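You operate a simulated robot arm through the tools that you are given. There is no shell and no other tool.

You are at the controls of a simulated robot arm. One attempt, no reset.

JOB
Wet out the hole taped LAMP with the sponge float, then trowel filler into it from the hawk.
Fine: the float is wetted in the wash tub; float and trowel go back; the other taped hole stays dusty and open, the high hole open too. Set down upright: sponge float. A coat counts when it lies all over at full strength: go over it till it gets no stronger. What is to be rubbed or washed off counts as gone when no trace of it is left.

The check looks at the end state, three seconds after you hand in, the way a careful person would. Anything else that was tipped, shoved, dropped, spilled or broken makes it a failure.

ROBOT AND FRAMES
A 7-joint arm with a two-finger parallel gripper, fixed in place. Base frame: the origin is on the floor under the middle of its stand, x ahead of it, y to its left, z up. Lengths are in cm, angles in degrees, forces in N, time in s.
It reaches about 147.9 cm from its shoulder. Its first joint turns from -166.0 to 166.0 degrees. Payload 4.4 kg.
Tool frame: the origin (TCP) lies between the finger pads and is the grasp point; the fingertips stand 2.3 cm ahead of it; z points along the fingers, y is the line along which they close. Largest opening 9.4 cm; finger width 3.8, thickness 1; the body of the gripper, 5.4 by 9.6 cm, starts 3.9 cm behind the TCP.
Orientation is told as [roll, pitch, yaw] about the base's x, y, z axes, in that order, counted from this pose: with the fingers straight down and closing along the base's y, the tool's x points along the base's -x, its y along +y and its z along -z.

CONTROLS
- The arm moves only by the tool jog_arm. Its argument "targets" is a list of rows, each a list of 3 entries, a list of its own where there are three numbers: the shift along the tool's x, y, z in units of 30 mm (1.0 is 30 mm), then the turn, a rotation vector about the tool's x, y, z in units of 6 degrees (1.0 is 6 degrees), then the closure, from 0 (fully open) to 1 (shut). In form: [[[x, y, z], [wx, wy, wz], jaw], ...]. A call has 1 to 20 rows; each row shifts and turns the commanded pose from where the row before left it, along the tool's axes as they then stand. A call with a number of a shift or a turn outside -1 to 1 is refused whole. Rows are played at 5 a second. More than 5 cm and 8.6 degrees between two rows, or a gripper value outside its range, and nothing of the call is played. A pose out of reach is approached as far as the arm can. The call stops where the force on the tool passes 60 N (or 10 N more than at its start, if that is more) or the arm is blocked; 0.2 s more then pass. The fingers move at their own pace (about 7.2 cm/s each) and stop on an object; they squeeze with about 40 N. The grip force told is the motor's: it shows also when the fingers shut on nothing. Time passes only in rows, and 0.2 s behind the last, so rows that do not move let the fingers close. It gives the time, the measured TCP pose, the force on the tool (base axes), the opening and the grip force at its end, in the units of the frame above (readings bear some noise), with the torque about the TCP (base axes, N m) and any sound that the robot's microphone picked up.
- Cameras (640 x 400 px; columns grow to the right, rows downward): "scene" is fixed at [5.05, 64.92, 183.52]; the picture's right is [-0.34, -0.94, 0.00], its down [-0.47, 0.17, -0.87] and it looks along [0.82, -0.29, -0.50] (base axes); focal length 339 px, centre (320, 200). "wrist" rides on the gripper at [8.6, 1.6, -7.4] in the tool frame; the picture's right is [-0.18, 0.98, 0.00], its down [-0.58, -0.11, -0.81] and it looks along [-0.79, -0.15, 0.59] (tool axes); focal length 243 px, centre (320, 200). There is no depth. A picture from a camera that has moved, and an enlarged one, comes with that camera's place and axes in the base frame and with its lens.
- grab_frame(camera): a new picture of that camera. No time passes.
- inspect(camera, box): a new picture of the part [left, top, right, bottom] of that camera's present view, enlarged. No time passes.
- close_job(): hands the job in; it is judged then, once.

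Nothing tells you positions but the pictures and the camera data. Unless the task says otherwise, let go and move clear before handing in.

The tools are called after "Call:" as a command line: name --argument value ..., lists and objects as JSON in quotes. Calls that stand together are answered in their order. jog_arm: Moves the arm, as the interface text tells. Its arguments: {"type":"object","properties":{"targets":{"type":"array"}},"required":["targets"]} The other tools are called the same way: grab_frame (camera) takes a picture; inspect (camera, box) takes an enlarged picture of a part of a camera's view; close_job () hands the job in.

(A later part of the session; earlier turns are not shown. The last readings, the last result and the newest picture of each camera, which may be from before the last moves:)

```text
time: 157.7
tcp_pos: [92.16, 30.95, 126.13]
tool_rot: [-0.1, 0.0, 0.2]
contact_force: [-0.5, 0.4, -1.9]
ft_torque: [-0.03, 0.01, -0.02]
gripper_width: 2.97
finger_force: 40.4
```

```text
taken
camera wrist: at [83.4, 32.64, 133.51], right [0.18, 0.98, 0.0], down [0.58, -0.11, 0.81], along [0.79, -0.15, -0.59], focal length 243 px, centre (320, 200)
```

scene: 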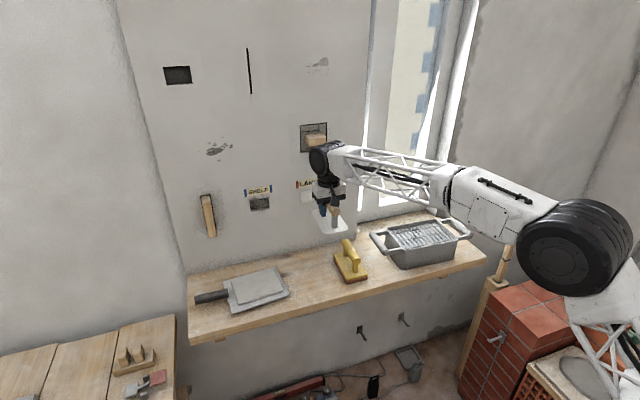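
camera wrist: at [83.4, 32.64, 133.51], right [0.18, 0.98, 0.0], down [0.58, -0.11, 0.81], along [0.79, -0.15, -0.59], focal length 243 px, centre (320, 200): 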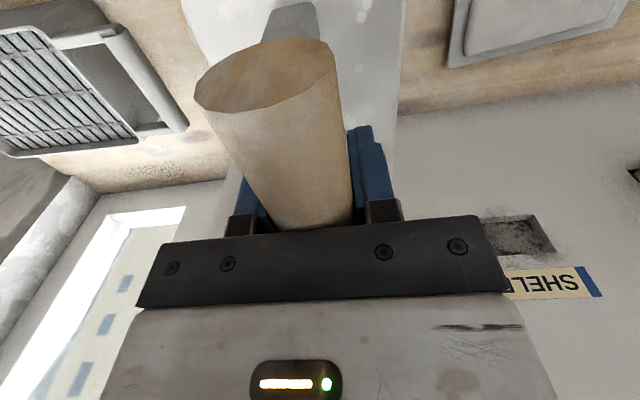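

Call:
inspect --camera "scene" --box '[290, 170, 370, 240]'

Call:
inspect --camera "scene" --box '[290, 175, 330, 205]'

Call:
inspect --camera "scene" --box '[180, 240, 340, 340]'

```text
5.71 times, centred on (330, 205) of scene
camera zoom: at [5.05, 64.92, 183.52], right [-0.34, -0.94, 0.0], down [-0.47, 0.17, -0.87], along [0.82, -0.29, -0.5], focal length 1936 px, centre (263, 171)
```

zoom: 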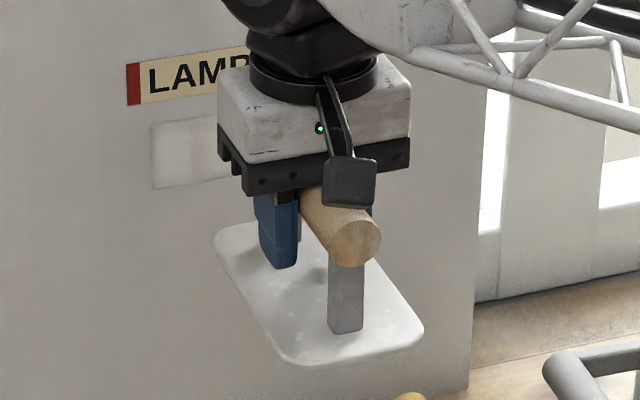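

```text
13.33 times, centred on (310, 190) of scene
camera zoom: at [5.05, 64.92, 183.52], right [-0.34, -0.94, 0.0], down [-0.47, 0.17, -0.87], along [0.82, -0.29, -0.5], focal length 4518 px, centre (453, 333)
```

zoom: 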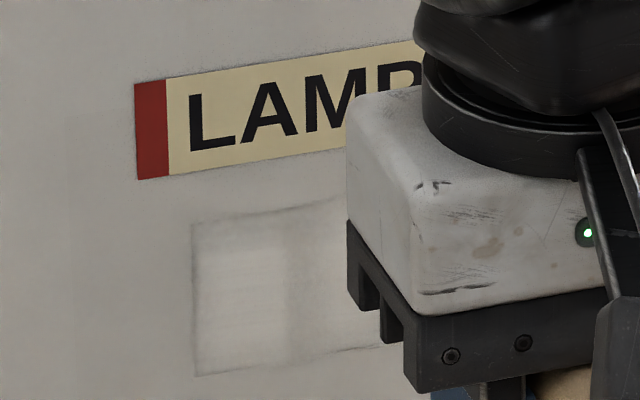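

```text
4.00 times, centred on (260, 290) of scene
camera zoom: at [5.05, 64.92, 183.52], right [-0.34, -0.94, 0.0], down [-0.47, 0.17, -0.87], along [0.82, -0.29, -0.5], focal length 1356 px, centre (560, -160)
```

zoom: 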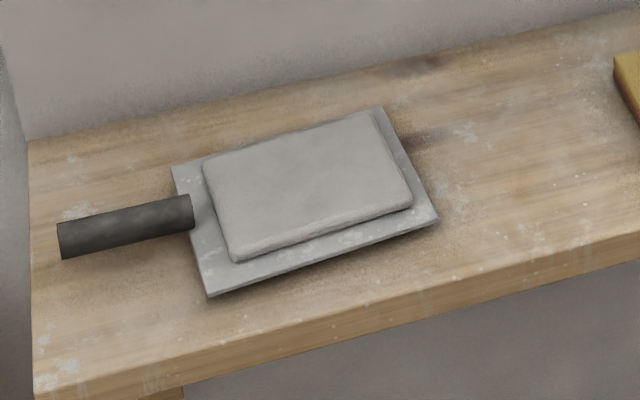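

The trowel still looks loaded, but a reload press on the hawk will also re-square it in the grip. I go over the hawk again and press lightly.

Call:
jog_arm --targets '[[[-0.098, 0.937, 0], [0, 0, 0], 1], [[-0.098, 0.937, 0], [0, 0, 0], 1], [[-0.098, 0.937, 0], [0, 0, 0], 1], [[-0.098, 0.937, 0], [0, 0, 0], 1], [[-0.098, 0.937, 0], [0, 0, 0], 1], [[-0.098, 0.937, 0], [0, 0, 0], 1], [[-0.098, 0.937, 0], [0, 0, 0], 1], [[-0.098, 0.937, 0], [0, 0, 0], 1], [[-0.098, 0.937, 0], [0, 0, 0], 1], [[0, 0, 0], [0, 0, -0.65], 1], [[0, 0, 0], [0, 0, 0], 1]]'

Call:
jog_arm --targets '[[[0, 0, 0.9], [0, 0, 0], 1], [[0, 0, 0.9], [0, 0, 0], 1], [[0, 0, 0.9], [0, 0, 0], 1], [[0, 0, 0.9], [0, 0, 0], 1], [[0, 0, 0.9], [0, 0, 0], 1], [[0, 0, 0.9], [0, 0, 0], 1], [[0, 0, 0.8], [0, 0, 0], 1], [[0, 0, 0.5], [0, 0, 0], 1], [[0, 0, 0.2], [0, 0, 0], 1], [[0, 0, 0], [0, 0, 0], 1]]'

Call:
inspect --camera "scene" --box '[200, 240, 320, 330]'

```text
time: 160.1
tcp_pos: [94.62, 56.26, 126.13]
tool_rot: [-0.1, -0.1, 4.0]
contact_force: [-0.6, -0.5, -2.2]
ft_torque: [-0.02, 0.01, 0.02]
gripper_width: 2.97
finger_force: 40.1
```

```text
time: 162.3
tcp_pos: [94.71, 56.43, 105.28]
tool_rot: [-0.2, -0.1, 4.0]
contact_force: [-0.3, -0.9, -1.5]
ft_torque: [0.01, 0.03, -0.02]
gripper_width: 2.95
finger_force: 39.9
```

```text
4.44 times, centred on (260, 285) of scene
camera zoom: at [5.05, 64.92, 183.52], right [-0.34, -0.94, 0.0], down [-0.47, 0.17, -0.87], along [0.82, -0.29, -0.5], focal length 1506 px, centre (587, -178)
```

zoom: 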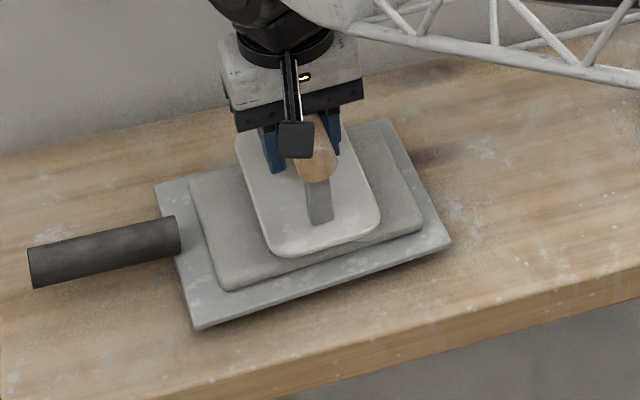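

Call:
jog_arm --targets '[[[0, 0, 0.2], [0, 0, 0], 1], [[0, 0, 0.15], [0, 0, 0], 1], [[0, 0, 0.1], [0, 0, 0], 1], [[0, 0, 0], [0, 0, 0], 1]]'

Call:
jog_arm --targets '[[[0, 0, 0.06], [0, 0, 0], 1], [[0, 0, 0], [0, 0, 0], 1]]'

```text
time: 163.3
tcp_pos: [94.65, 56.28, 104.03]
tool_rot: [-0.1, -0.1, 3.9]
contact_force: [0.3, 0.4, -1.9]
ft_torque: [0.0, 0.0, 0.0]
gripper_width: 2.97
finger_force: 39.6
```

```text
time: 163.9
tcp_pos: [94.68, 56.26, 103.75]
tool_rot: [-0.1, -0.1, 3.8]
contact_force: [0.4, -1.0, -1.1]
ft_torque: [-0.02, -0.04, -0.04]
gripper_width: 2.96
finger_force: 40.1
```

Call:
jog_arm --targets '[[[0, 0, 0.05], [0, 0, 0], 1], [[0, 0, 0], [0, 0, 0], 1]]'

Call:
jog_arm --targets '[[[0, 0, 0.05], [0, 0, 0], 1], [[0, 0, 0], [0, 0, 0], 1]]'

Call:
jog_arm --targets '[[[0, 0, 0.04], [0, 0, 0], 1], [[0, 0, 0], [0, 0, 0], 1]]'

```text
time: 164.5
tcp_pos: [94.71, 56.17, 103.56]
tool_rot: [-0.1, -0.1, 3.9]
contact_force: [0.4, 0.0, -1.7]
ft_torque: [-0.01, -0.02, 0.02]
gripper_width: 2.96
finger_force: 40.8
```

```text
time: 165.1
tcp_pos: [94.72, 56.23, 103.62]
tool_rot: [-0.1, -0.2, 3.9]
contact_force: [0.4, 0.3, -2.4]
ft_torque: [0.01, -0.02, 0.01]
gripper_width: 2.93
finger_force: 39.6
```

```text
time: 165.7
tcp_pos: [94.66, 56.17, 103.3]
tool_rot: [-0.1, 0.0, 3.9]
contact_force: [-0.5, -0.1, -2.0]
ft_torque: [-0.01, -0.02, 0.02]
gripper_width: 2.95
finger_force: 40.4
```

Call:
jog_arm --targets '[[[0, 0, 0.03], [0, 0, 0], 1], [[0, 0, 0], [0, 0, 0], 1]]'

Call:
jog_arm --targets '[[[0, 0, 0.03], [0, 0, 0], 1], [[0, 0, 0], [0, 0, 0], 1]]'

```text
time: 166.3
tcp_pos: [94.63, 56.25, 103.28]
tool_rot: [-0.1, -0.1, 4.0]
contact_force: [0.4, 0.2, -1.9]
ft_torque: [-0.02, -0.05, 0.01]
gripper_width: 2.98
finger_force: 39.7
```

```text
time: 166.9
tcp_pos: [94.71, 56.26, 103.23]
tool_rot: [-0.2, 0.0, 3.9]
contact_force: [0.1, 0.4, -1.4]
ft_torque: [-0.01, -0.01, 0.01]
gripper_width: 2.98
finger_force: 39.6
```

Call:
jog_arm --targets '[[[0, 0, 0.04], [0, 0, 0], 1], [[0, 0, 0], [0, 0, 0], 1]]'

Call:
jog_arm --targets '[[[0, 0, 0.03], [0, 0, 0], 1], [[0, 0, 0], [0, 0, 0], 1]]'

Call:
inspect --camera "scene" --box '[200, 240, 320, 330]'

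```text
time: 167.5
tcp_pos: [94.75, 56.27, 103.13]
tool_rot: [-0.1, 0.0, 3.9]
contact_force: [0.7, -0.2, -1.8]
ft_torque: [0.0, -0.02, 0.02]
gripper_width: 2.96
finger_force: 39.8
```

```text
time: 168.1
tcp_pos: [94.64, 56.38, 103.16]
tool_rot: [0.0, -0.1, 3.9]
contact_force: [0.4, -0.9, 0.5]
ft_torque: [0.08, 0.13, 0.03]
gripper_width: 2.97
finger_force: 40.3
```

```text
4.44 times, centred on (260, 285) of scene
camera zoom: at [5.05, 64.92, 183.52], right [-0.34, -0.94, 0.0], down [-0.47, 0.17, -0.87], along [0.82, -0.29, -0.5], focal length 1506 px, centre (587, -178)
```

zoom: 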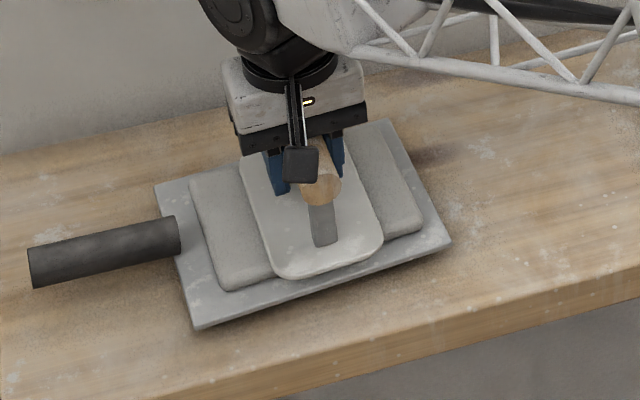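

Call:
jog_arm --targets '[[[0, 0, 0.03], [0, 0, 0], 1], [[0, 0, 0], [0, 0, 0], 1], [[0, 0, 0], [0, 0, 0], 1]]'

Call:
jog_arm --targets '[[[0, 0, 0.01], [0, 0, 0], 1], [[0, 0, 0], [0, 0, 0], 1], [[0, 0, 0], [0, 0, 0], 1], [[0, 0, 0], [0, 0, 0], 1]]'

```text
time: 168.9
tcp_pos: [94.68, 56.29, 103.06]
tool_rot: [-0.2, 0.0, 3.9]
contact_force: [0.4, -1.5, 12.2]
ft_torque: [0.1, 0.79, 0.08]
gripper_width: 2.98
finger_force: 40.0
```

```text
time: 169.9
tcp_pos: [94.7, 56.19, 102.86]
tool_rot: [-0.2, -0.1, 3.8]
contact_force: [5.6, 0.2, 23.1]
ft_torque: [-0.02, 1.14, 0.03]
gripper_width: 2.96
finger_force: 40.0
```

The torque shows the trowel's near end touching first, i.e. it is tilted slightly in the grip. I rotate in small steps to find the flush angle here on the flat filler.

Call:
jog_arm --targets '[[[0, 0, 0], [0, 0.1, 0], 1], [[0, 0, 0], [0, 0, 0], 1]]'

Call:
jog_arm --targets '[[[0, 0, 0.02], [0, 0.1, 0], 1], [[0, 0, 0], [0, 0, 0], 1]]'

```text
time: 170.5
tcp_pos: [94.77, 56.24, 103.02]
tool_rot: [-0.1, 0.6, 3.9]
contact_force: [7.3, 0.6, 20.0]
ft_torque: [0.16, -1.15, -0.01]
gripper_width: 3.01
finger_force: 39.2
```

```text
time: 171.1
tcp_pos: [94.6, 56.31, 103.01]
tool_rot: [0.0, 1.2, 3.9]
contact_force: [3.8, -0.9, 25.9]
ft_torque: [0.25, -1.96, -0.07]
gripper_width: 2.95
finger_force: 39.8
```

Call:
jog_arm --targets '[[[0, 0, 0], [0, -0.15, 0], 1], [[0, 0, 0], [0, 0, 0], 1]]'

Call:
jog_arm --targets '[[[0, 0, 0], [0, 0, 0], 1], [[0, 0, 0], [0, 0, 0], 1], [[0, 0, 0], [0, 0, 0], 1]]'

```text
time: 171.7
tcp_pos: [94.58, 56.14, 102.96]
tool_rot: [0.0, 0.2, 3.9]
contact_force: [6.6, -1.0, 29.7]
ft_torque: [-0.02, 0.88, 0.0]
gripper_width: 2.98
finger_force: 39.8
```

```text
time: 172.5
tcp_pos: [94.65, 56.18, 102.95]
tool_rot: [-0.1, 0.2, 3.9]
contact_force: [4.1, -2.3, 32.0]
ft_torque: [0.09, 0.18, 0.0]
gripper_width: 2.98
finger_force: 39.8
```

Now it is flush (nearly zero torque at pitch +0.2°) and freshly loaded. I lift and return to the wall, turning by exactly 90°.

Call:
jog_arm --targets '[[[0, 0, -0.1], [0, 0, 0], 1], [[0, 0, -0.4], [0, 0, 0], 1], [[0, 0, -0.8], [0, 0, 0], 1], [[0, 0, -0.9], [0, 0, 0], 1], [[0, 0, -0.9], [0, 0, 0], 1], [[0, 0, -0.9], [0, 0, 0], 1], [[0, 0, -0.9], [0, 0, 0], 1], [[0, 0, -0.9], [0, 0, 0], 1], [[0, 0, -0.9], [0, 0, 0], 1], [[0, 0, -0.9], [0, 0, 0], 1], [[0, 0, 0], [0, 0, 0.65], 1], [[0, 0, 0], [0, 0, 0], 1]]'

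Call:
jog_arm --targets '[[[0.098, -0.937, 0], [0, 0, 0], 1], [[0.098, -0.937, 0], [0, 0, 0], 1], [[0.098, -0.937, 0], [0, 0, 0], 1], [[0.098, -0.937, 0], [0, 0, 0], 1], [[0.098, -0.937, 0], [0, 0, 0], 1], [[0.098, -0.937, 0], [0, 0, 0], 1], [[0.098, -0.937, 0], [0, 0, 0], 1], [[0.098, -0.937, 0], [0, 0, 0], 1], [[0.098, -0.937, 0], [0, 0, 0], 1], [[0, 0, 0], [0, 0, 0], 1]]'

Call:
inspect --camera "scene" --box '[180, 160, 360, 330]'

```text
time: 175.1
tcp_pos: [94.82, 56.28, 125.65]
tool_rot: [-0.1, 0.2, -0.1]
contact_force: [0.9, 0.6, -1.8]
ft_torque: [0.0, -0.03, -0.04]
gripper_width: 2.97
finger_force: 40.2
```

```text
time: 177.3
tcp_pos: [92.23, 30.86, 125.87]
tool_rot: [0.0, 0.2, 0.0]
contact_force: [0.4, -0.8, -1.4]
ft_torque: [-0.01, 0.0, -0.01]
gripper_width: 2.97
finger_force: 39.9
```

```text
2.35 times, centred on (270, 245) of scene
camera zoom: at [5.05, 64.92, 183.52], right [-0.34, -0.94, 0.0], down [-0.47, 0.17, -0.87], along [0.82, -0.29, -0.5], focal length 797 px, centre (438, 94)
```

zoom: 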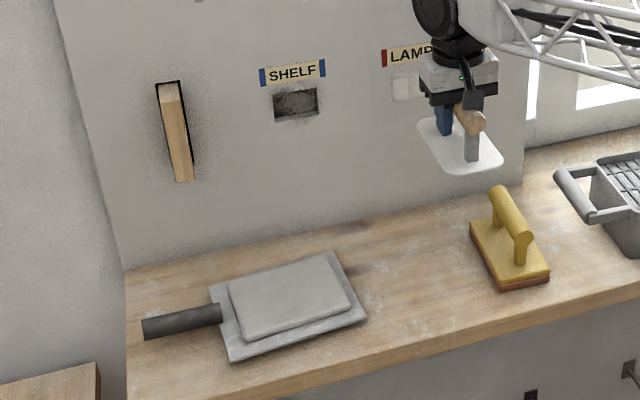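

Call:
jog_arm --targets '[[[0, 0, 0], [0, -1, 0], 1], [[0, 0, 0], [0, -1, 0], 1], [[0, 0, 0], [0, -1, 0], 1], [[0, 0, 0], [0, -1, 0], 1], [[0, 0, 0], [0, -1, 0], 1], [[0, 0, 0], [0, -1, 0], 1], [[0, 0, 0], [0, -1, 0], 1], [[0, 0, 0], [0, -1, 0], 1], [[0, 0, 0], [0, -1, 0], 1], [[0, 0, 0], [0, -1, 0], 1], [[0, 0, 0], [0, -1, 0], 1], [[0, 0, 0], [0, -1, 0], 1], [[0, 0, 0], [0, -1, 0], 1], [[0, 0, 0], [0, -1, 0], 1], [[0, 0, 0], [0, -1, 0], 1], [[0, 0, 0], [0, 0, 0], 1]]'

Call:
jog_arm --targets '[[[0.75, 0, 0], [0, 0, 0], 1], [[0.75, 0, 0.4], [0, 0, 0], 1], [[0.75, 0, 0.7], [0, 0, 0], 1], [[0.75, 0, 0.8], [0, 0, 0], 1], [[0, 0, 0.9], [0, 0, 0], 1], [[0, 0, 0.9], [0, 0, 0], 1], [[0, 0, 0.9], [0, 0, 0], 1], [[0, 0, 0.5], [0, 0, 0], 1], [[0, 0, 0], [0, 0, 0], 1]]'

Call:
inspect --camera "scene" --box '[270, 160, 370, 230]'

```text
time: 180.7
tcp_pos: [92.28, 30.99, 125.66]
tool_rot: [-38.4, -89.7, 38.4]
contact_force: [-0.2, -0.1, -1.6]
ft_torque: [-0.03, 0.02, -0.01]
gripper_width: 2.97
finger_force: 39.6
```

```text
time: 182.7
tcp_pos: [107.46, 30.98, 116.58]
tool_rot: [-32.4, -89.7, 32.5]
contact_force: [-0.5, 0.4, -1.7]
ft_torque: [-0.02, 0.0, -0.04]
gripper_width: 2.96
finger_force: 40.1
```

```text
5.71 times, centred on (320, 195) of scene
camera zoom: at [5.05, 64.92, 183.52], right [-0.34, -0.94, 0.0], down [-0.47, 0.17, -0.87], along [0.82, -0.29, -0.5], focal length 1936 px, centre (320, 229)
```

zoom: 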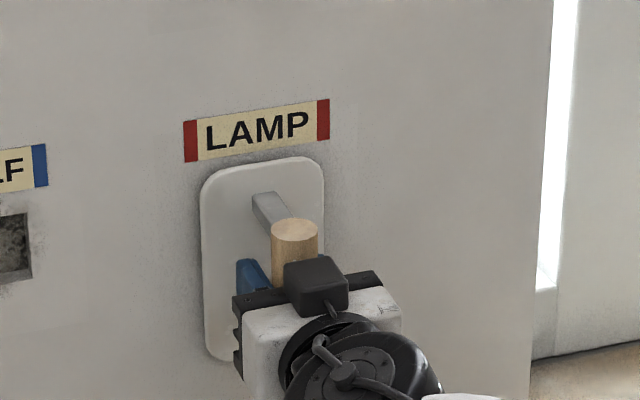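

The plate is much whiter than before, so it had indeed been nearly spent. Now I approach to contact.

Call:
jog_arm --targets '[[[0, 0, 0.15], [0, 0, 0], 1], [[0, 0, 0.05], [0, 0, 0], 1], [[0, 0, 0], [0, 0, 0], 1]]'

Call:
jog_arm --targets '[[[0, 0, 0.04], [0, 0, 0], 1], [[0, 0, 0], [0, 0, 0], 1]]'

Call:
jog_arm --targets '[[[0, 0, 0.03], [0, 0, 0], 1], [[0, 0, 0], [0, 0, 0], 1]]'

```text
time: 183.5
tcp_pos: [108.08, 30.92, 116.55]
tool_rot: [-34.8, -89.8, 34.8]
contact_force: [-5.6, -1.6, -4.3]
ft_torque: [0.03, -0.33, 0.1]
gripper_width: 3.01
finger_force: 39.9
```

```text
time: 184.1
tcp_pos: [108.1, 31.02, 116.62]
tool_rot: [-25.5, -89.8, 25.5]
contact_force: [-55.8, -14.2, -7.6]
ft_torque: [0.04, -0.36, 0.08]
gripper_width: 2.95
finger_force: 39.5
```

```text
time: 184.4
tcp_pos: [108.15, 31.0, 116.63]
tool_rot: [-23.4, -89.6, 23.3]
contact_force: [-41.3, -8.9, 0.7]
ft_torque: [-0.15, -0.53, 0.07]
gripper_width: 2.98
finger_force: 40.6
stopped in row 1: the force on the tool passed its limit at 75 N (the readings are from after the stop); the commanded pose is now the measured one
```

Call:
jog_arm --targets '[[[0, 0, -0.01], [0, 0, 0], 1], [[0, -0.1, 0], [0, 0, 0], 1], [[0, -0.1, 0], [0, 0, 0], 1], [[0, -0.1, 0], [0, 0, 0], 1], [[0, 0.1, 0], [0, 0, 0], 1], [[0, 0.1, 0], [0, 0, 0], 1], [[0, 0.1, 0], [0, 0, 0], 1], [[0, 0, 0], [0, 0, 0], 1]]'

Call:
jog_arm --targets '[[[0, 0.1, 0], [0, 0, 0], 1], [[0, 0.1, 0], [0, 0, 0], 1], [[0, 0.1, 0], [0, 0, 0], 1], [[0, -0.1, 0], [0, 0, 0], 1], [[0, -0.1, 0], [0, 0, 0], 1], [[0, -0.1, 0], [0, 0, 0], 1], [[0, 0, 0], [0, 0, 0], 1]]'

```text
time: 185.7
tcp_pos: [108.19, 30.2, 116.63]
tool_rot: [-33.9, -89.8, 33.6]
contact_force: [-38.6, -17.2, -1.6]
ft_torque: [0.12, -0.19, 0.72]
gripper_width: 2.97
finger_force: 39.6
stopped in row 6: the force on the tool passed its limit at 72 N (the readings are from after the stop); the commanded pose is now the measured one
```

```text
time: 186.0
tcp_pos: [108.16, 30.05, 116.63]
tool_rot: [-38.0, -89.8, 37.8]
contact_force: [-40.2, -15.9, -1.5]
ft_torque: [0.11, -0.45, 0.93]
gripper_width: 2.98
finger_force: 39.7
stopped in row 1: the force on the tool passed its limit at 71 N (the readings are from after the stop); the commanded pose is now the measured one
```

Call:
jog_arm --targets '[[[0, 0.05, -0.02], [-0.03, 0, 0], 1], [[0, 0.1, 0], [0, 0, 0], 1], [[0, 0.1, 0], [0, 0, 0], 1], [[0, 0.1, 0], [0, 0, 0], 1], [[0, 0.1, 0], [0, 0, 0], 1], [[0, 0, 0], [0, 0, 0], 1]]'

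Call:
jog_arm --targets '[[[0, -0.1, 0], [0, 0, 0], 1], [[0, -0.1, 0], [0, 0, 0], 1], [[0, -0.1, 0], [0, 0, 0], 1], [[0, -0.1, 0], [0, 0, 0], 1], [[0, 0, 0], [0, 0, 0], 1]]'

```text
time: 187.4
tcp_pos: [108.17, 31.68, 116.47]
tool_rot: [-30.4, -89.5, 30.3]
contact_force: [0.2, -0.2, -1.9]
ft_torque: [0.0, 0.01, -0.03]
gripper_width: 2.96
finger_force: 40.1
```

```text
time: 188.6
tcp_pos: [108.11, 30.33, 116.56]
tool_rot: [-31.1, -89.7, 30.9]
contact_force: [-0.6, 0.6, -2.3]
ft_torque: [0.02, 0.0, 0.01]
gripper_width: 2.98
finger_force: 39.9
```

Call:
jog_arm --targets '[[[0, 0, -0.4], [0, 0, 0], 1], [[0, 0, -0.8], [0, 0, 0], 1], [[0, 0, -0.9], [0, 0, 0], 1], [[0, 0, -0.9], [0, 0, 0], 1], [[0, 0, -0.9], [0, 0, 0], 1], [[0, 0, 0], [0, 0, 0], 1]]'

Call:
inspect --camera "scene" --box '[290, 175, 330, 205]'

Call:
inspect --camera "scene" --box '[240, 150, 400, 280]'

```text
time: 190.0
tcp_pos: [96.39, 30.34, 116.51]
tool_rot: [-28.8, -89.7, 28.6]
contact_force: [0.0, 0.4, -1.7]
ft_torque: [0.02, -0.02, -0.03]
gripper_width: 2.96
finger_force: 40.4
```

```text
13.33 times, centred on (310, 190) of scene
camera zoom: at [5.05, 64.92, 183.52], right [-0.34, -0.94, 0.0], down [-0.47, 0.17, -0.87], along [0.82, -0.29, -0.5], focal length 4518 px, centre (453, 333)
```

zoom: 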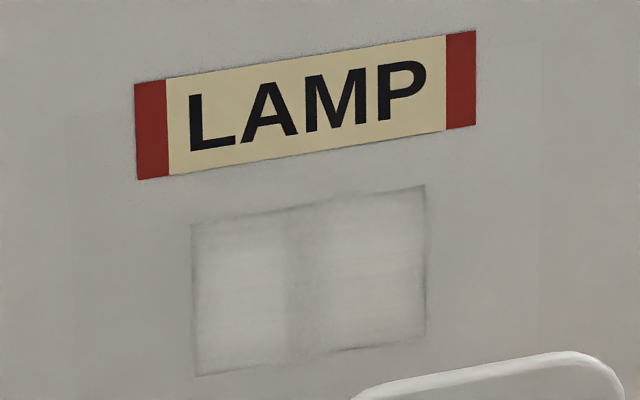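

```text
3.08 times, centred on (320, 215) of scene
camera zoom: at [5.05, 64.92, 183.52], right [-0.34, -0.94, 0.0], down [-0.47, 0.17, -0.87], along [0.82, -0.29, -0.5], focal length 1043 px, centre (320, 154)
```

zoom: 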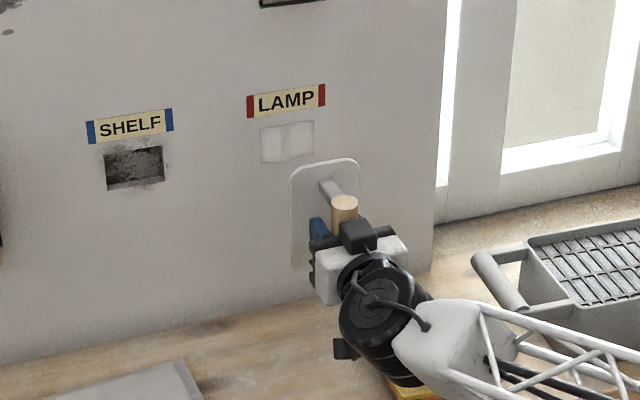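

Call:
inspect --camera "scene" --box '[297, 186, 321, 202]'

Call:
inspect --camera "scene" --box '[290, 110, 340, 160]'

```text
16.00 times, centred on (309, 194) of scene
camera zoom: at [5.05, 64.92, 183.52], right [-0.34, -0.94, 0.0], down [-0.47, 0.17, -0.87], along [0.82, -0.29, -0.5], focal length 5422 px, centre (496, 296)
```

zoom: 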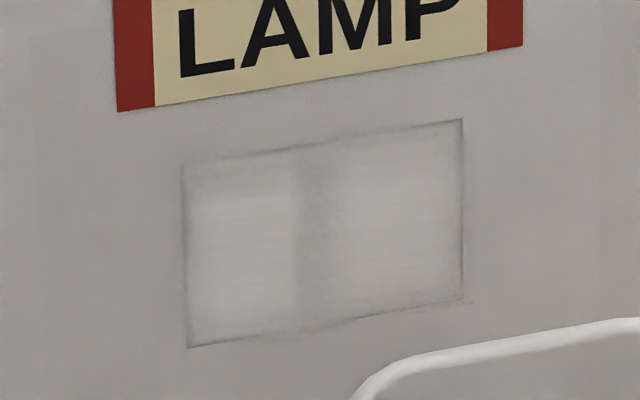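

```text
8.00 times, centred on (315, 135) of scene
camera zoom: at [5.05, 64.92, 183.52], right [-0.34, -0.94, 0.0], down [-0.47, 0.17, -0.87], along [0.82, -0.29, -0.5], focal length 2711 px, centre (360, 720)
```

zoom: 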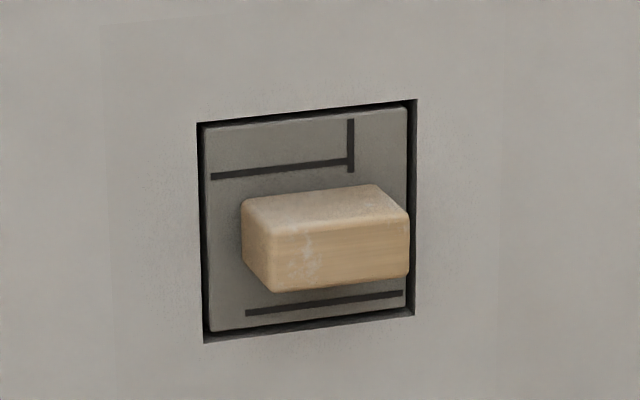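

The filler pattern looks the same as before this pass (the seams match the wall's own shading), suggesting saturation. I do one more firm downward-pressure set to confirm that it gets no stronger.

Call:
jog_arm --targets '[[[-0.05, 0.3, 0.9], [-0.03, 0, 0], 1], [[0, 0.25, 0.9], [0, 0, 0], 1], [[0, 0, 0.9], [0, 0, 0], 1], [[0, 0, 0.85], [0, 0, 0], 1], [[0, 0, 0.32], [0, 0, 0], 1], [[0, 0, 0], [0, 0, 0], 1]]'

Call:
jog_arm --targets '[[[0, 0, 0.03], [0, 0, 0], 1], [[0, 0, 0], [0, 0, 0], 1]]'

```text
time: 191.4
tcp_pos: [108.13, 32.04, 116.61]
tool_rot: [-30.5, -89.7, 30.6]
contact_force: [-30.2, -5.6, -1.5]
ft_torque: [0.03, -0.51, -0.09]
gripper_width: 2.97
finger_force: 40.6
```

```text
time: 192.1
tcp_pos: [108.19, 32.09, 116.7]
tool_rot: [-37.2, -89.7, 37.5]
contact_force: [-40.7, -9.4, 1.0]
ft_torque: [0.19, -0.25, 0.04]
gripper_width: 2.96
finger_force: 40.3
stopped in row 2: the force on the tool passed its limit at 60 N (the readings are from after the stop); the commanded pose is now the measured one
```

Call:
jog_arm --targets '[[[0, -0.1, 0], [0, 0, 0], 1], [[0, -0.1, 0], [0, 0, 0], 1], [[0, -0.1, 0], [0, 0, 0], 1], [[0, -0.1, 0], [0, 0, 0], 1], [[0, -0.1, 0], [0, 0, 0], 1], [[0, -0.1, 0], [0, 0, 0], 1], [[0, -0.1, 0], [0, 0, 0], 1], [[0, 0, 0], [0, 0, 0], 1]]'

Call:
jog_arm --targets '[[[0, 0.1, -0.012], [0, 0, 0], 1], [[0, 0.1, 0], [0, 0, 0], 1], [[0, 0.1, 0], [0, 0, 0], 1], [[0, 0.1, 0], [0, 0, 0], 1], [[0, 0.1, 0], [0, 0, 0], 1], [[0, 0, 0], [0, 0, 0], 1]]'

```text
time: 193.9
tcp_pos: [108.17, 30.12, 116.8]
tool_rot: [-34.6, -89.7, 34.7]
contact_force: [-46.6, 22.5, -2.4]
ft_torque: [-0.11, -0.31, -0.44]
gripper_width: 2.96
finger_force: 39.7
```

```text
time: 194.4
tcp_pos: [108.27, 30.1, 116.72]
tool_rot: [-43.7, -89.7, 43.5]
contact_force: [-39.4, -11.5, -0.7]
ft_torque: [-0.04, 0.32, 0.23]
gripper_width: 2.97
finger_force: 39.8
stopped in row 2: the force on the tool passed its limit at 69 N (the readings are from after the stop); the commanded pose is now the measured one
```

Call:
jog_arm --targets '[[[0, 0, -0.4], [0, 0, 0], 1], [[0, 0, -0.8], [0, 0, 0], 1], [[0, 0, -0.9], [0, 0, 0], 1], [[0, 0, -0.9], [0, 0, 0], 1], [[0, 0, -0.9], [0, 0, 0], 1], [[0, 0, 0], [0, 0, 0], 1]]'

Call:
inspect --camera "scene" --box '[297, 186, 321, 202]'

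Call:
inspect --camera "scene" --box '[290, 175, 330, 205]'

```text
time: 195.8
tcp_pos: [96.37, 30.1, 116.78]
tool_rot: [-37.2, -89.6, 37.2]
contact_force: [-0.2, -0.8, -2.2]
ft_torque: [0.03, 0.01, 0.02]
gripper_width: 2.97
finger_force: 39.7
```

```text
16.00 times, centred on (309, 194) of scene
camera zoom: at [5.05, 64.92, 183.52], right [-0.34, -0.94, 0.0], down [-0.47, 0.17, -0.87], along [0.82, -0.29, -0.5], focal length 5422 px, centre (496, 296)
```

zoom: 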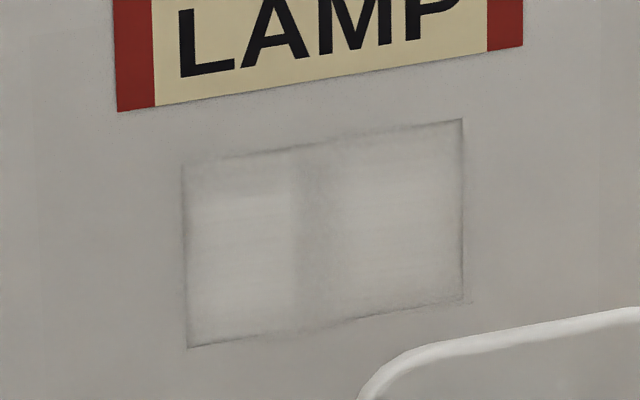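

```text
13.33 times, centred on (310, 190) of scene
camera zoom: at [5.05, 64.92, 183.52], right [-0.34, -0.94, 0.0], down [-0.47, 0.17, -0.87], along [0.82, -0.29, -0.5], focal length 4518 px, centre (453, 333)
```

zoom: 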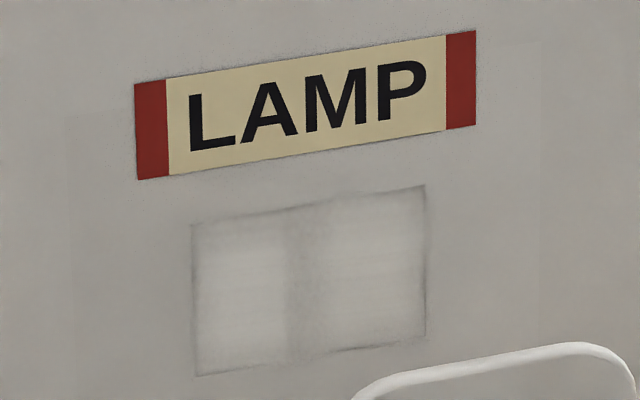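

The filler looks identical after this set. To be certain that the faint band is just shading, I look at the hole from a different angle with the wrist camera (moving sideways, well off the wall).

Call:
jog_arm --targets '[[[-0.9, 0, 0], [0, 0, 0], 1], [[-0.9, 0, 0], [0, 0, 0], 1], [[0, -0.9, 0], [0, 0, 0], 1], [[0, -0.9, 0], [0, 0, 0], 1], [[0, -0.9, 0], [0, 0, 0], 1], [[0, -0.9, 0], [0, 0, 0], 1], [[0, -0.9, 0], [0, 0, 0], 1], [[0, 0, 0], [0, 0, 0], 1]]'

Call:
grab_frame --camera "wrist"

Call:
inspect --camera "scene" --box '[290, 175, 330, 205]'

```text
time: 197.6
tcp_pos: [96.51, 16.51, 122.13]
tool_rot: [-34.4, -89.7, 34.2]
contact_force: [-0.3, 0.8, -2.7]
ft_torque: [0.0, 0.01, 0.01]
gripper_width: 2.97
finger_force: 40.4
```

```text
taken
camera wrist: at [88.91, 18.2, 113.44], right [0.0, 0.98, 0.18], down [-0.8, -0.11, 0.59], along [0.6, -0.15, 0.79], focal length 243 px, centre (320, 200)
```

wrist: 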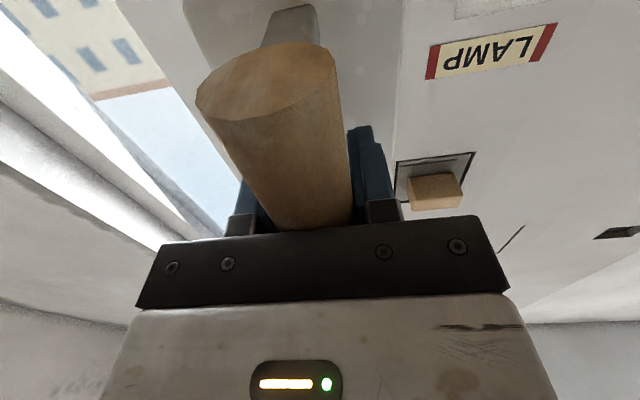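

```text
13.33 times, centred on (310, 190) of scene
camera zoom: at [5.05, 64.92, 183.52], right [-0.34, -0.94, 0.0], down [-0.47, 0.17, -0.87], along [0.82, -0.29, -0.5], focal length 4518 px, centre (453, 333)
```

zoom: 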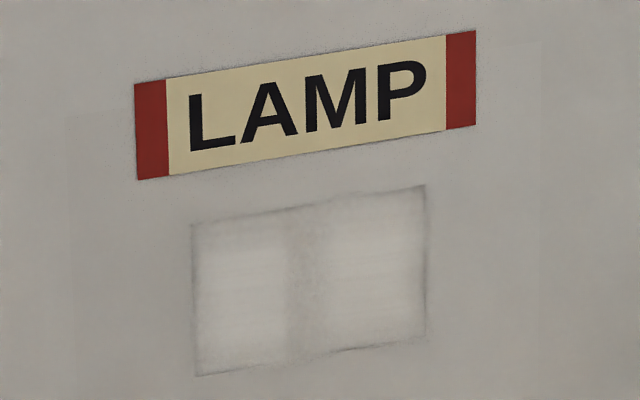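

Call:
jog_arm --targets '[[[0, 0, 0.8], [0, 0, 0], 1], [[0, 0, 0.8], [0, 0, 0], 1], [[0, 0, 0], [0, 0, 0], 1]]'

Call:
inspect --camera "wrist" --box '[420, 0, 620, 120]'

Call:
inspect --camera "wrist" --box '[440, 0, 560, 75]'

```text
time: 198.4
tcp_pos: [101.21, 16.66, 122.12]
tool_rot: [-35.3, -89.7, 35.1]
contact_force: [0.3, -0.5, -2.9]
ft_torque: [-0.01, -0.01, 0.0]
gripper_width: 2.96
finger_force: 39.9
```

```text
3.20 times, centred on (520, 60) of wrist
camera zoom: at [93.71, 18.3, 113.44], right [0.0, 0.98, 0.18], down [-0.8, -0.11, 0.59], along [0.6, -0.15, 0.79], focal length 776 px, centre (-320, 648)
```

zoom: 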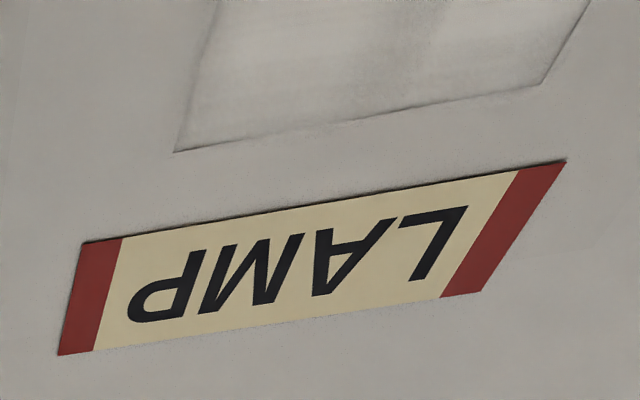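

```text
5.33 times, centred on (500, 38) of wrist
camera zoom: at [93.71, 18.3, 113.44], right [0.0, 0.98, 0.18], down [-0.8, -0.11, 0.59], along [0.6, -0.15, 0.79], focal length 1294 px, centre (-640, 1067)
```

zoom: 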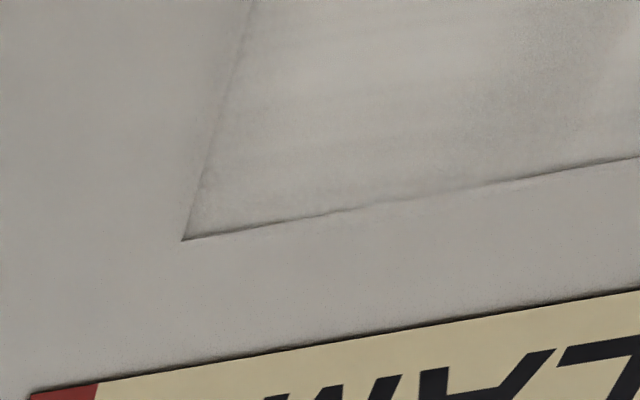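

The surface is flush and even from this angle too; the faint variation is only shading/texture and no longer changes. Now I return the trowel: back off, raise, move over its spot and turn down.

Call:
jog_arm --targets '[[[0, 0, -0.9], [0, 0, 0], 1], [[-0.5, 0, -0.9], [0, 0, 0], 1], [[-0.8, 0, -0.9], [0, 0, 0], 1], [[0, 0.93, 0], [0, 0, 0], 1], [[0, 0.93, 0], [0, 0, 0], 1], [[0, 0.93, 0], [0, 0, 0], 1], [[0, 0.93, 0], [0, 0, 0], 1], [[0, 0.93, 0], [0, 0, 0], 1], [[0, 0.93, 0], [0, 0, 0], 1], [[0, 0.9, 0], [0, 0, 0], 1], [[0, 0, 0], [0, 0, 0], 1]]'

Call:
jog_arm --targets '[[[0, 0, 0], [0, 1, 0], 1], [[0, 0, 0], [0, 1, 0], 1], [[0, 0, 0], [0, 1, 0], 1], [[0, 0, 0], [0, 1, 0], 1], [[0, 0, 0], [0, 1, 0], 1], [[0, 0, 0], [0, 1, 0], 1], [[0, 0, 0], [0, 1, 0], 1], [[0, 0, 0], [0, 1, 0], 1], [[0, 0, 0], [0, 1, 0], 1], [[0, 0, 0], [0, 1, 0], 1], [[0, 0, 0], [0, 1, 0], 1], [[0, 0, 0], [0, 1, 0], 1], [[0, 0, 0], [0, 1, 0], 1], [[0, 0, 0], [0, 1, 0], 1], [[0, 0, 0], [0, 1, 0], 1], [[0, 0, 0], [0, 0, -0.7], 1], [[0, 0, 0], [0, 0, 0], 1]]'

Call:
inspect --camera "scene" --box '[240, 150, 400, 300]'

```text
time: 200.8
tcp_pos: [93.28, 36.25, 125.96]
tool_rot: [-38.2, -89.6, 38.1]
contact_force: [0.2, -0.2, -1.7]
ft_torque: [-0.01, 0.03, 0.0]
gripper_width: 2.97
finger_force: 40.1
```

```text
time: 204.4
tcp_pos: [93.21, 36.21, 126.01]
tool_rot: [-0.2, 0.3, 4.2]
contact_force: [0.8, -0.5, -2.1]
ft_torque: [0.01, 0.0, 0.01]
gripper_width: 2.98
finger_force: 40.4
```

```text
2.67 times, centred on (320, 225) of scene
camera zoom: at [5.05, 64.92, 183.52], right [-0.34, -0.94, 0.0], down [-0.47, 0.17, -0.87], along [0.82, -0.29, -0.5], focal length 904 px, centre (320, 133)
```

zoom: 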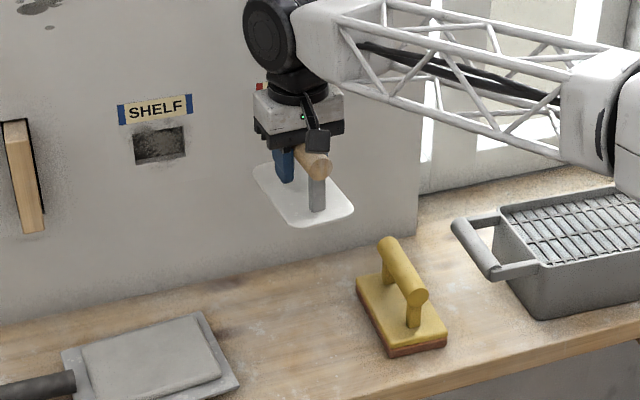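

Call:
jog_arm --targets '[[[-0.33, -0.05, 0], [0, 0, 0], 1], [[-0.33, -0.05, 0.5], [0, 0, 0], 1], [[0, 0, 0.9], [0, 0, 0], 1], [[0, 0, 0.9], [0, 0, 0], 1], [[0, 0, 0.9], [0, 0, 0], 1], [[0, 0, 0.9], [0, 0, 0], 1], [[0, 0, 0.9], [0, 0, 0], 1], [[0, 0, 0.9], [0, 0, 0], 1], [[0, 0, 0.9], [0, 0, 0], 1], [[0, 0, 0.7], [0, 0, 0], 1], [[0, 0, 0.4], [0, 0, 0], 1], [[0, 0, 0], [0, 0, 0], 1]]'

Call:
inspect --camera "scene" --box '[260, 200, 380, 300]'

```text
time: 207.0
tcp_pos: [95.21, 35.91, 102.27]
tool_rot: [-0.2, 0.4, 4.2]
contact_force: [0.6, 0.8, -2.2]
ft_torque: [-0.01, 0.01, 0.0]
gripper_width: 2.96
finger_force: 40.4
```

```text
4.00 times, centred on (320, 250) of scene
camera zoom: at [5.05, 64.92, 183.52], right [-0.34, -0.94, 0.0], down [-0.47, 0.17, -0.87], along [0.82, -0.29, -0.5], focal length 1356 px, centre (320, 0)
```

zoom: 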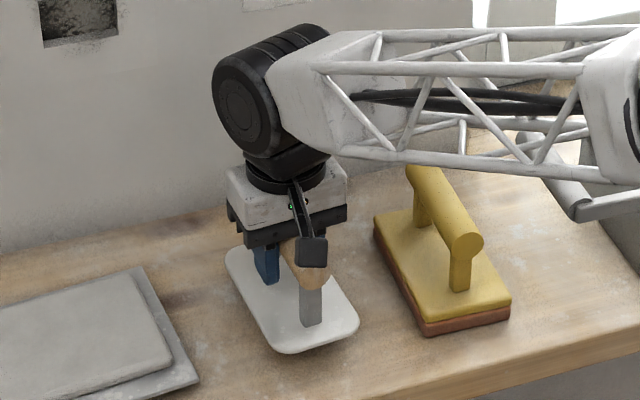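

Call:
jog_arm --targets '[[[0, 0.04, 0.2], [0, 0, 0], 1], [[0, 0, 0.2], [0, 0, 0], 1], [[0, 0, 0.15], [0, 0, 0], 1], [[0, 0, 0.1], [0, 0, 0], 1], [[0, 0, 0], [0, 0, 0], 1]]'

Call:
jog_arm --targets '[[[0, 0, 0.06], [0, 0, 0], 1], [[0, 0, 0], [0, 0, 0], 1]]'

Call:
inspect --camera "scene" --box '[180, 240, 340, 340]'

```text
time: 208.2
tcp_pos: [95.1, 35.97, 100.35]
tool_rot: [-0.2, 0.3, 4.2]
contact_force: [-0.3, -0.4, -1.7]
ft_torque: [-0.01, 0.0, 0.0]
gripper_width: 2.97
finger_force: 40.3
```

```text
time: 208.8
tcp_pos: [95.19, 35.93, 100.1]
tool_rot: [-0.2, 0.3, 4.2]
contact_force: [0.2, 0.9, -1.8]
ft_torque: [0.01, -0.02, 0.0]
gripper_width: 2.95
finger_force: 40.1
```

```text
4.00 times, centred on (260, 290) of scene
camera zoom: at [5.05, 64.92, 183.52], right [-0.34, -0.94, 0.0], down [-0.47, 0.17, -0.87], along [0.82, -0.29, -0.5], focal length 1356 px, centre (560, -160)
```

zoom: 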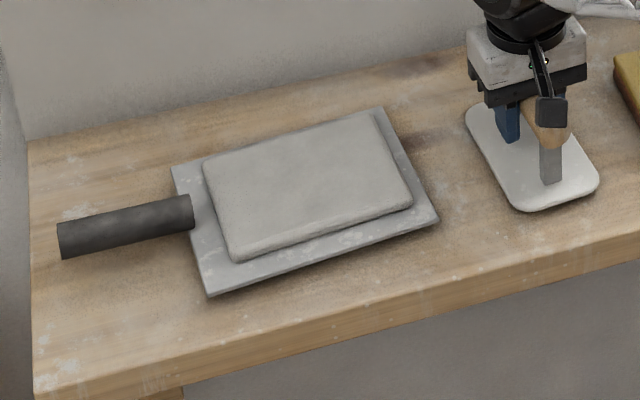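

Call:
jog_arm --targets '[[[0, 0, 0.05], [0, 0, 0], 1], [[0, 0, 0], [0, 0, 0], 1]]'

Call:
jog_arm --targets '[[[0, 0, 0.05], [0, 0, 0], 1], [[0, 0, 0], [0, 0, 0], 1]]'

Call:
jog_arm --targets '[[[0, 0, 0.04], [0, 0, 0], 1], [[0, 0, 0], [0, 0, 0], 1]]'

```text
time: 209.4
tcp_pos: [95.11, 36.03, 99.98]
tool_rot: [-0.2, 0.2, 4.2]
contact_force: [-0.1, 0.1, -1.6]
ft_torque: [-0.01, 0.0, 0.02]
gripper_width: 2.94
finger_force: 40.1
```

```text
time: 210.0
tcp_pos: [95.13, 35.95, 99.91]
tool_rot: [-0.2, 0.3, 4.1]
contact_force: [-0.2, 0.5, -1.9]
ft_torque: [-0.01, -0.02, -0.03]
gripper_width: 2.98
finger_force: 39.9
```

```text
time: 210.6
tcp_pos: [95.1, 36.02, 99.69]
tool_rot: [-0.2, 0.3, 4.1]
contact_force: [-0.7, -1.5, -2.6]
ft_torque: [-0.01, 0.0, 0.03]
gripper_width: 2.96
finger_force: 40.0
```

Call:
jog_arm --targets '[[[0, 0, 0.04], [0, 0, 0], 1], [[0, 0, 0], [0, 0, 0], 1]]'

Call:
jog_arm --targets '[[[0, 0, 0.03], [0, 0, 0], 1], [[0, 0, 0], [0, 0, 0], 1]]'

Call:
inspect --camera "scene" --box '[290, 250, 340, 300]'

```text
time: 211.2
tcp_pos: [95.08, 35.9, 99.54]
tool_rot: [-0.1, 0.4, 4.3]
contact_force: [0.7, 0.2, -0.4]
ft_torque: [0.0, -0.06, 0.04]
gripper_width: 2.97
finger_force: 40.2
```

```text
time: 211.8
tcp_pos: [95.05, 35.99, 99.59]
tool_rot: [-0.2, 0.3, 4.2]
contact_force: [0.1, 0.7, -1.1]
ft_torque: [0.01, -0.03, -0.03]
gripper_width: 2.96
finger_force: 39.9
```

```text
8.00 times, centred on (315, 275) of scene
camera zoom: at [5.05, 64.92, 183.52], right [-0.34, -0.94, 0.0], down [-0.47, 0.17, -0.87], along [0.82, -0.29, -0.5], focal length 2711 px, centre (360, -400)
```

zoom: 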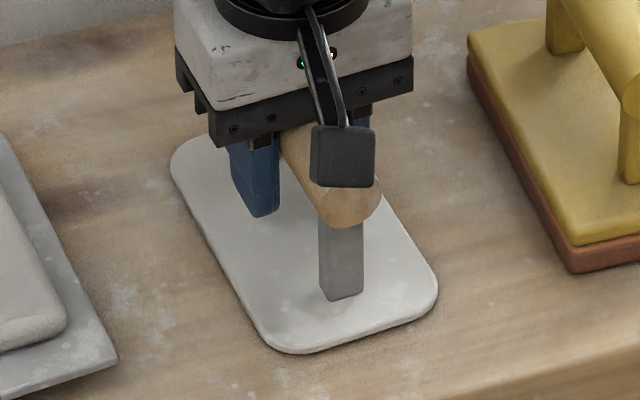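

Call:
jog_arm --targets '[[[0, 0, 0.03], [0, 0, 0], 1], [[0, 0, 0], [0, 0, 0], 1]]'

Call:
jog_arm --targets '[[[0, 0, 0.03], [0, 0, 0], 1], [[0, 0, 0], [0, 0, 0], 1]]'

Call:
jog_arm --targets '[[[0, 0, 0.03], [0, 0, 0], 1], [[0, 0, 0], [0, 0, 0], 1]]'

```text
time: 212.4
tcp_pos: [95.01, 35.9, 99.43]
tool_rot: [-0.2, 0.3, 4.3]
contact_force: [-0.8, -0.3, 2.1]
ft_torque: [0.16, -0.15, 0.02]
gripper_width: 2.98
finger_force: 39.8
```

```text
time: 213.0
tcp_pos: [95.21, 35.93, 99.41]
tool_rot: [-0.2, 0.2, 4.1]
contact_force: [-2.3, -0.7, 8.3]
ft_torque: [0.35, -0.53, 0.02]
gripper_width: 2.96
finger_force: 40.0
```

```text
time: 213.6
tcp_pos: [95.16, 35.95, 99.38]
tool_rot: [-0.2, 0.3, 4.2]
contact_force: [-4.6, -4.0, 21.2]
ft_torque: [0.21, -0.09, -0.01]
gripper_width: 2.95
finger_force: 40.2
```

The trowel rests flat on the shelf (21 N). I relax, release, and lift clear.

Call:
jog_arm --targets '[[[0, 0, -0.02], [0, 0, 0], 1], [[0, 0, 0], [0, 0, 0], 0], [[0, 0, 0], [0, 0, 0], 0], [[0, 0, 0], [0, 0, 0], 0], [[0, 0, 0], [0, 0, 0], 0], [[0, 0, 0], [0, 0, 0], 0]]'

Call:
jog_arm --targets '[[[0, 0, -0.2], [0, 0, 0], 0], [[0, 0, -0.6], [0, 0, 0], 0], [[0, 0, -0.9], [0, 0, 0], 0], [[0, 0, -0.9], [0, 0, 0], 0], [[0, 0, -0.9], [0, 0, 0], 0], [[0, 0, -0.9], [0, 0, 0], 0], [[0, 0, -0.9], [0, 0, 0], 0], [[0, 0, -0.9], [0, 0, 0], 0], [[0, 0, -0.9], [0, 0, 0], 0], [[0.8, 0, -0.9], [0, 0, 0], 0], [[0.9, 0, -0.9], [0, 0, 0], 0], [[0.9, 0, -0.9], [0, 0, 0], 0], [[0.9, -0.5, 0], [0, 0, 0], 0], [[0.9, -0.9, 0], [0, 0, 0], 0], [[0.9, -0.9, 0], [0, 0, 0], 0], [[0, 0, 0], [0, 0, 0], 0]]'

Call:
grab_frame --camera "scene"

Call:
inspect --camera "scene" --box '[180, 240, 340, 340]'

Call:
inspect --camera "scene" --box '[290, 175, 330, 205]'

Call:
grab_frame --camera "wrist"

```text
time: 215.0
tcp_pos: [95.21, 35.87, 99.28]
tool_rot: [-0.2, 0.3, 4.1]
contact_force: [1.0, -0.4, 18.9]
ft_torque: [0.09, -0.22, -0.03]
gripper_width: 9.36
finger_force: 0.2
```

```text
time: 218.4
tcp_pos: [79.74, 27.89, 128.67]
tool_rot: [-0.2, 0.2, 4.2]
contact_force: [-0.9, 0.7, 0.9]
ft_torque: [-0.02, -0.01, -0.02]
gripper_width: 9.41
finger_force: 0.0
```

```text
taken
```

scene: 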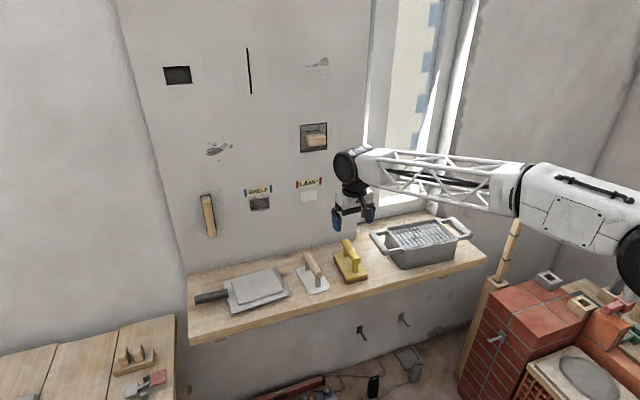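

```text
4.00 times, centred on (260, 290) of scene
camera zoom: at [5.05, 64.92, 183.52], right [-0.34, -0.94, 0.0], down [-0.47, 0.17, -0.87], along [0.82, -0.29, -0.5], focal length 1356 px, centre (560, -160)
```

zoom: 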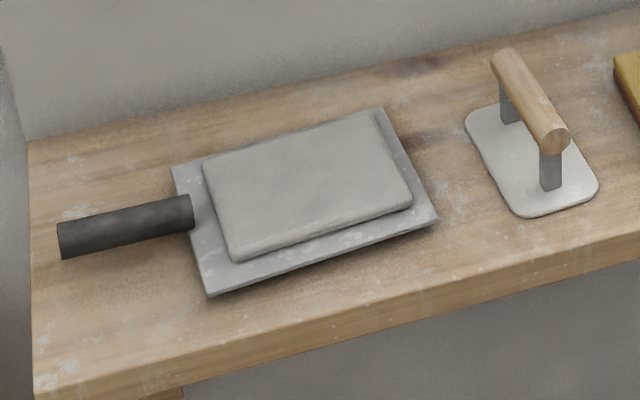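

```text
13.33 times, centred on (310, 190) of scene
camera zoom: at [5.05, 64.92, 183.52], right [-0.34, -0.94, 0.0], down [-0.47, 0.17, -0.87], along [0.82, -0.29, -0.5], focal length 4518 px, centre (453, 333)
```

zoom: 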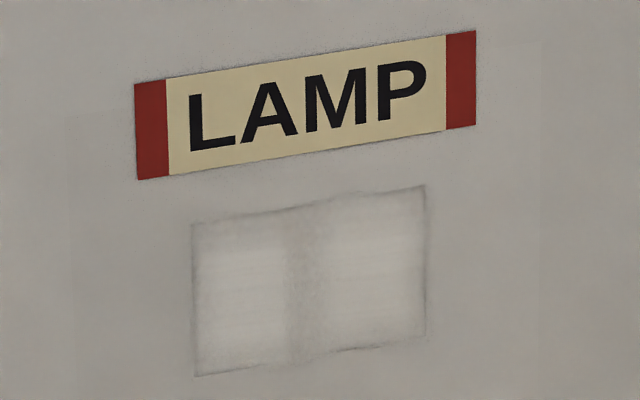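

```text
taken
camera wrist: at [71.12, 29.05, 136.21], right [0.11, 0.99, 0.0], down [0.59, -0.06, 0.8], along [0.8, -0.09, -0.6], focal length 243 px, centre (320, 200)
```

wrist: 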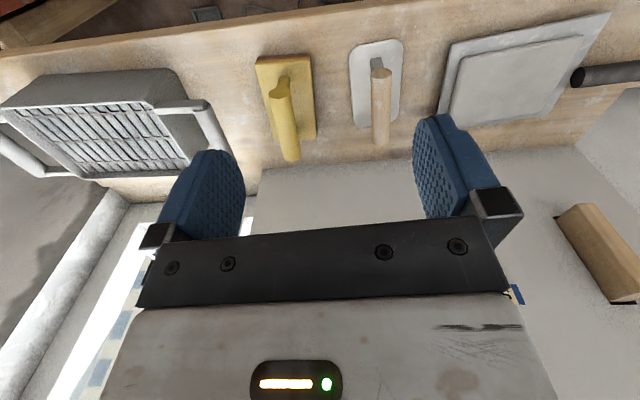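

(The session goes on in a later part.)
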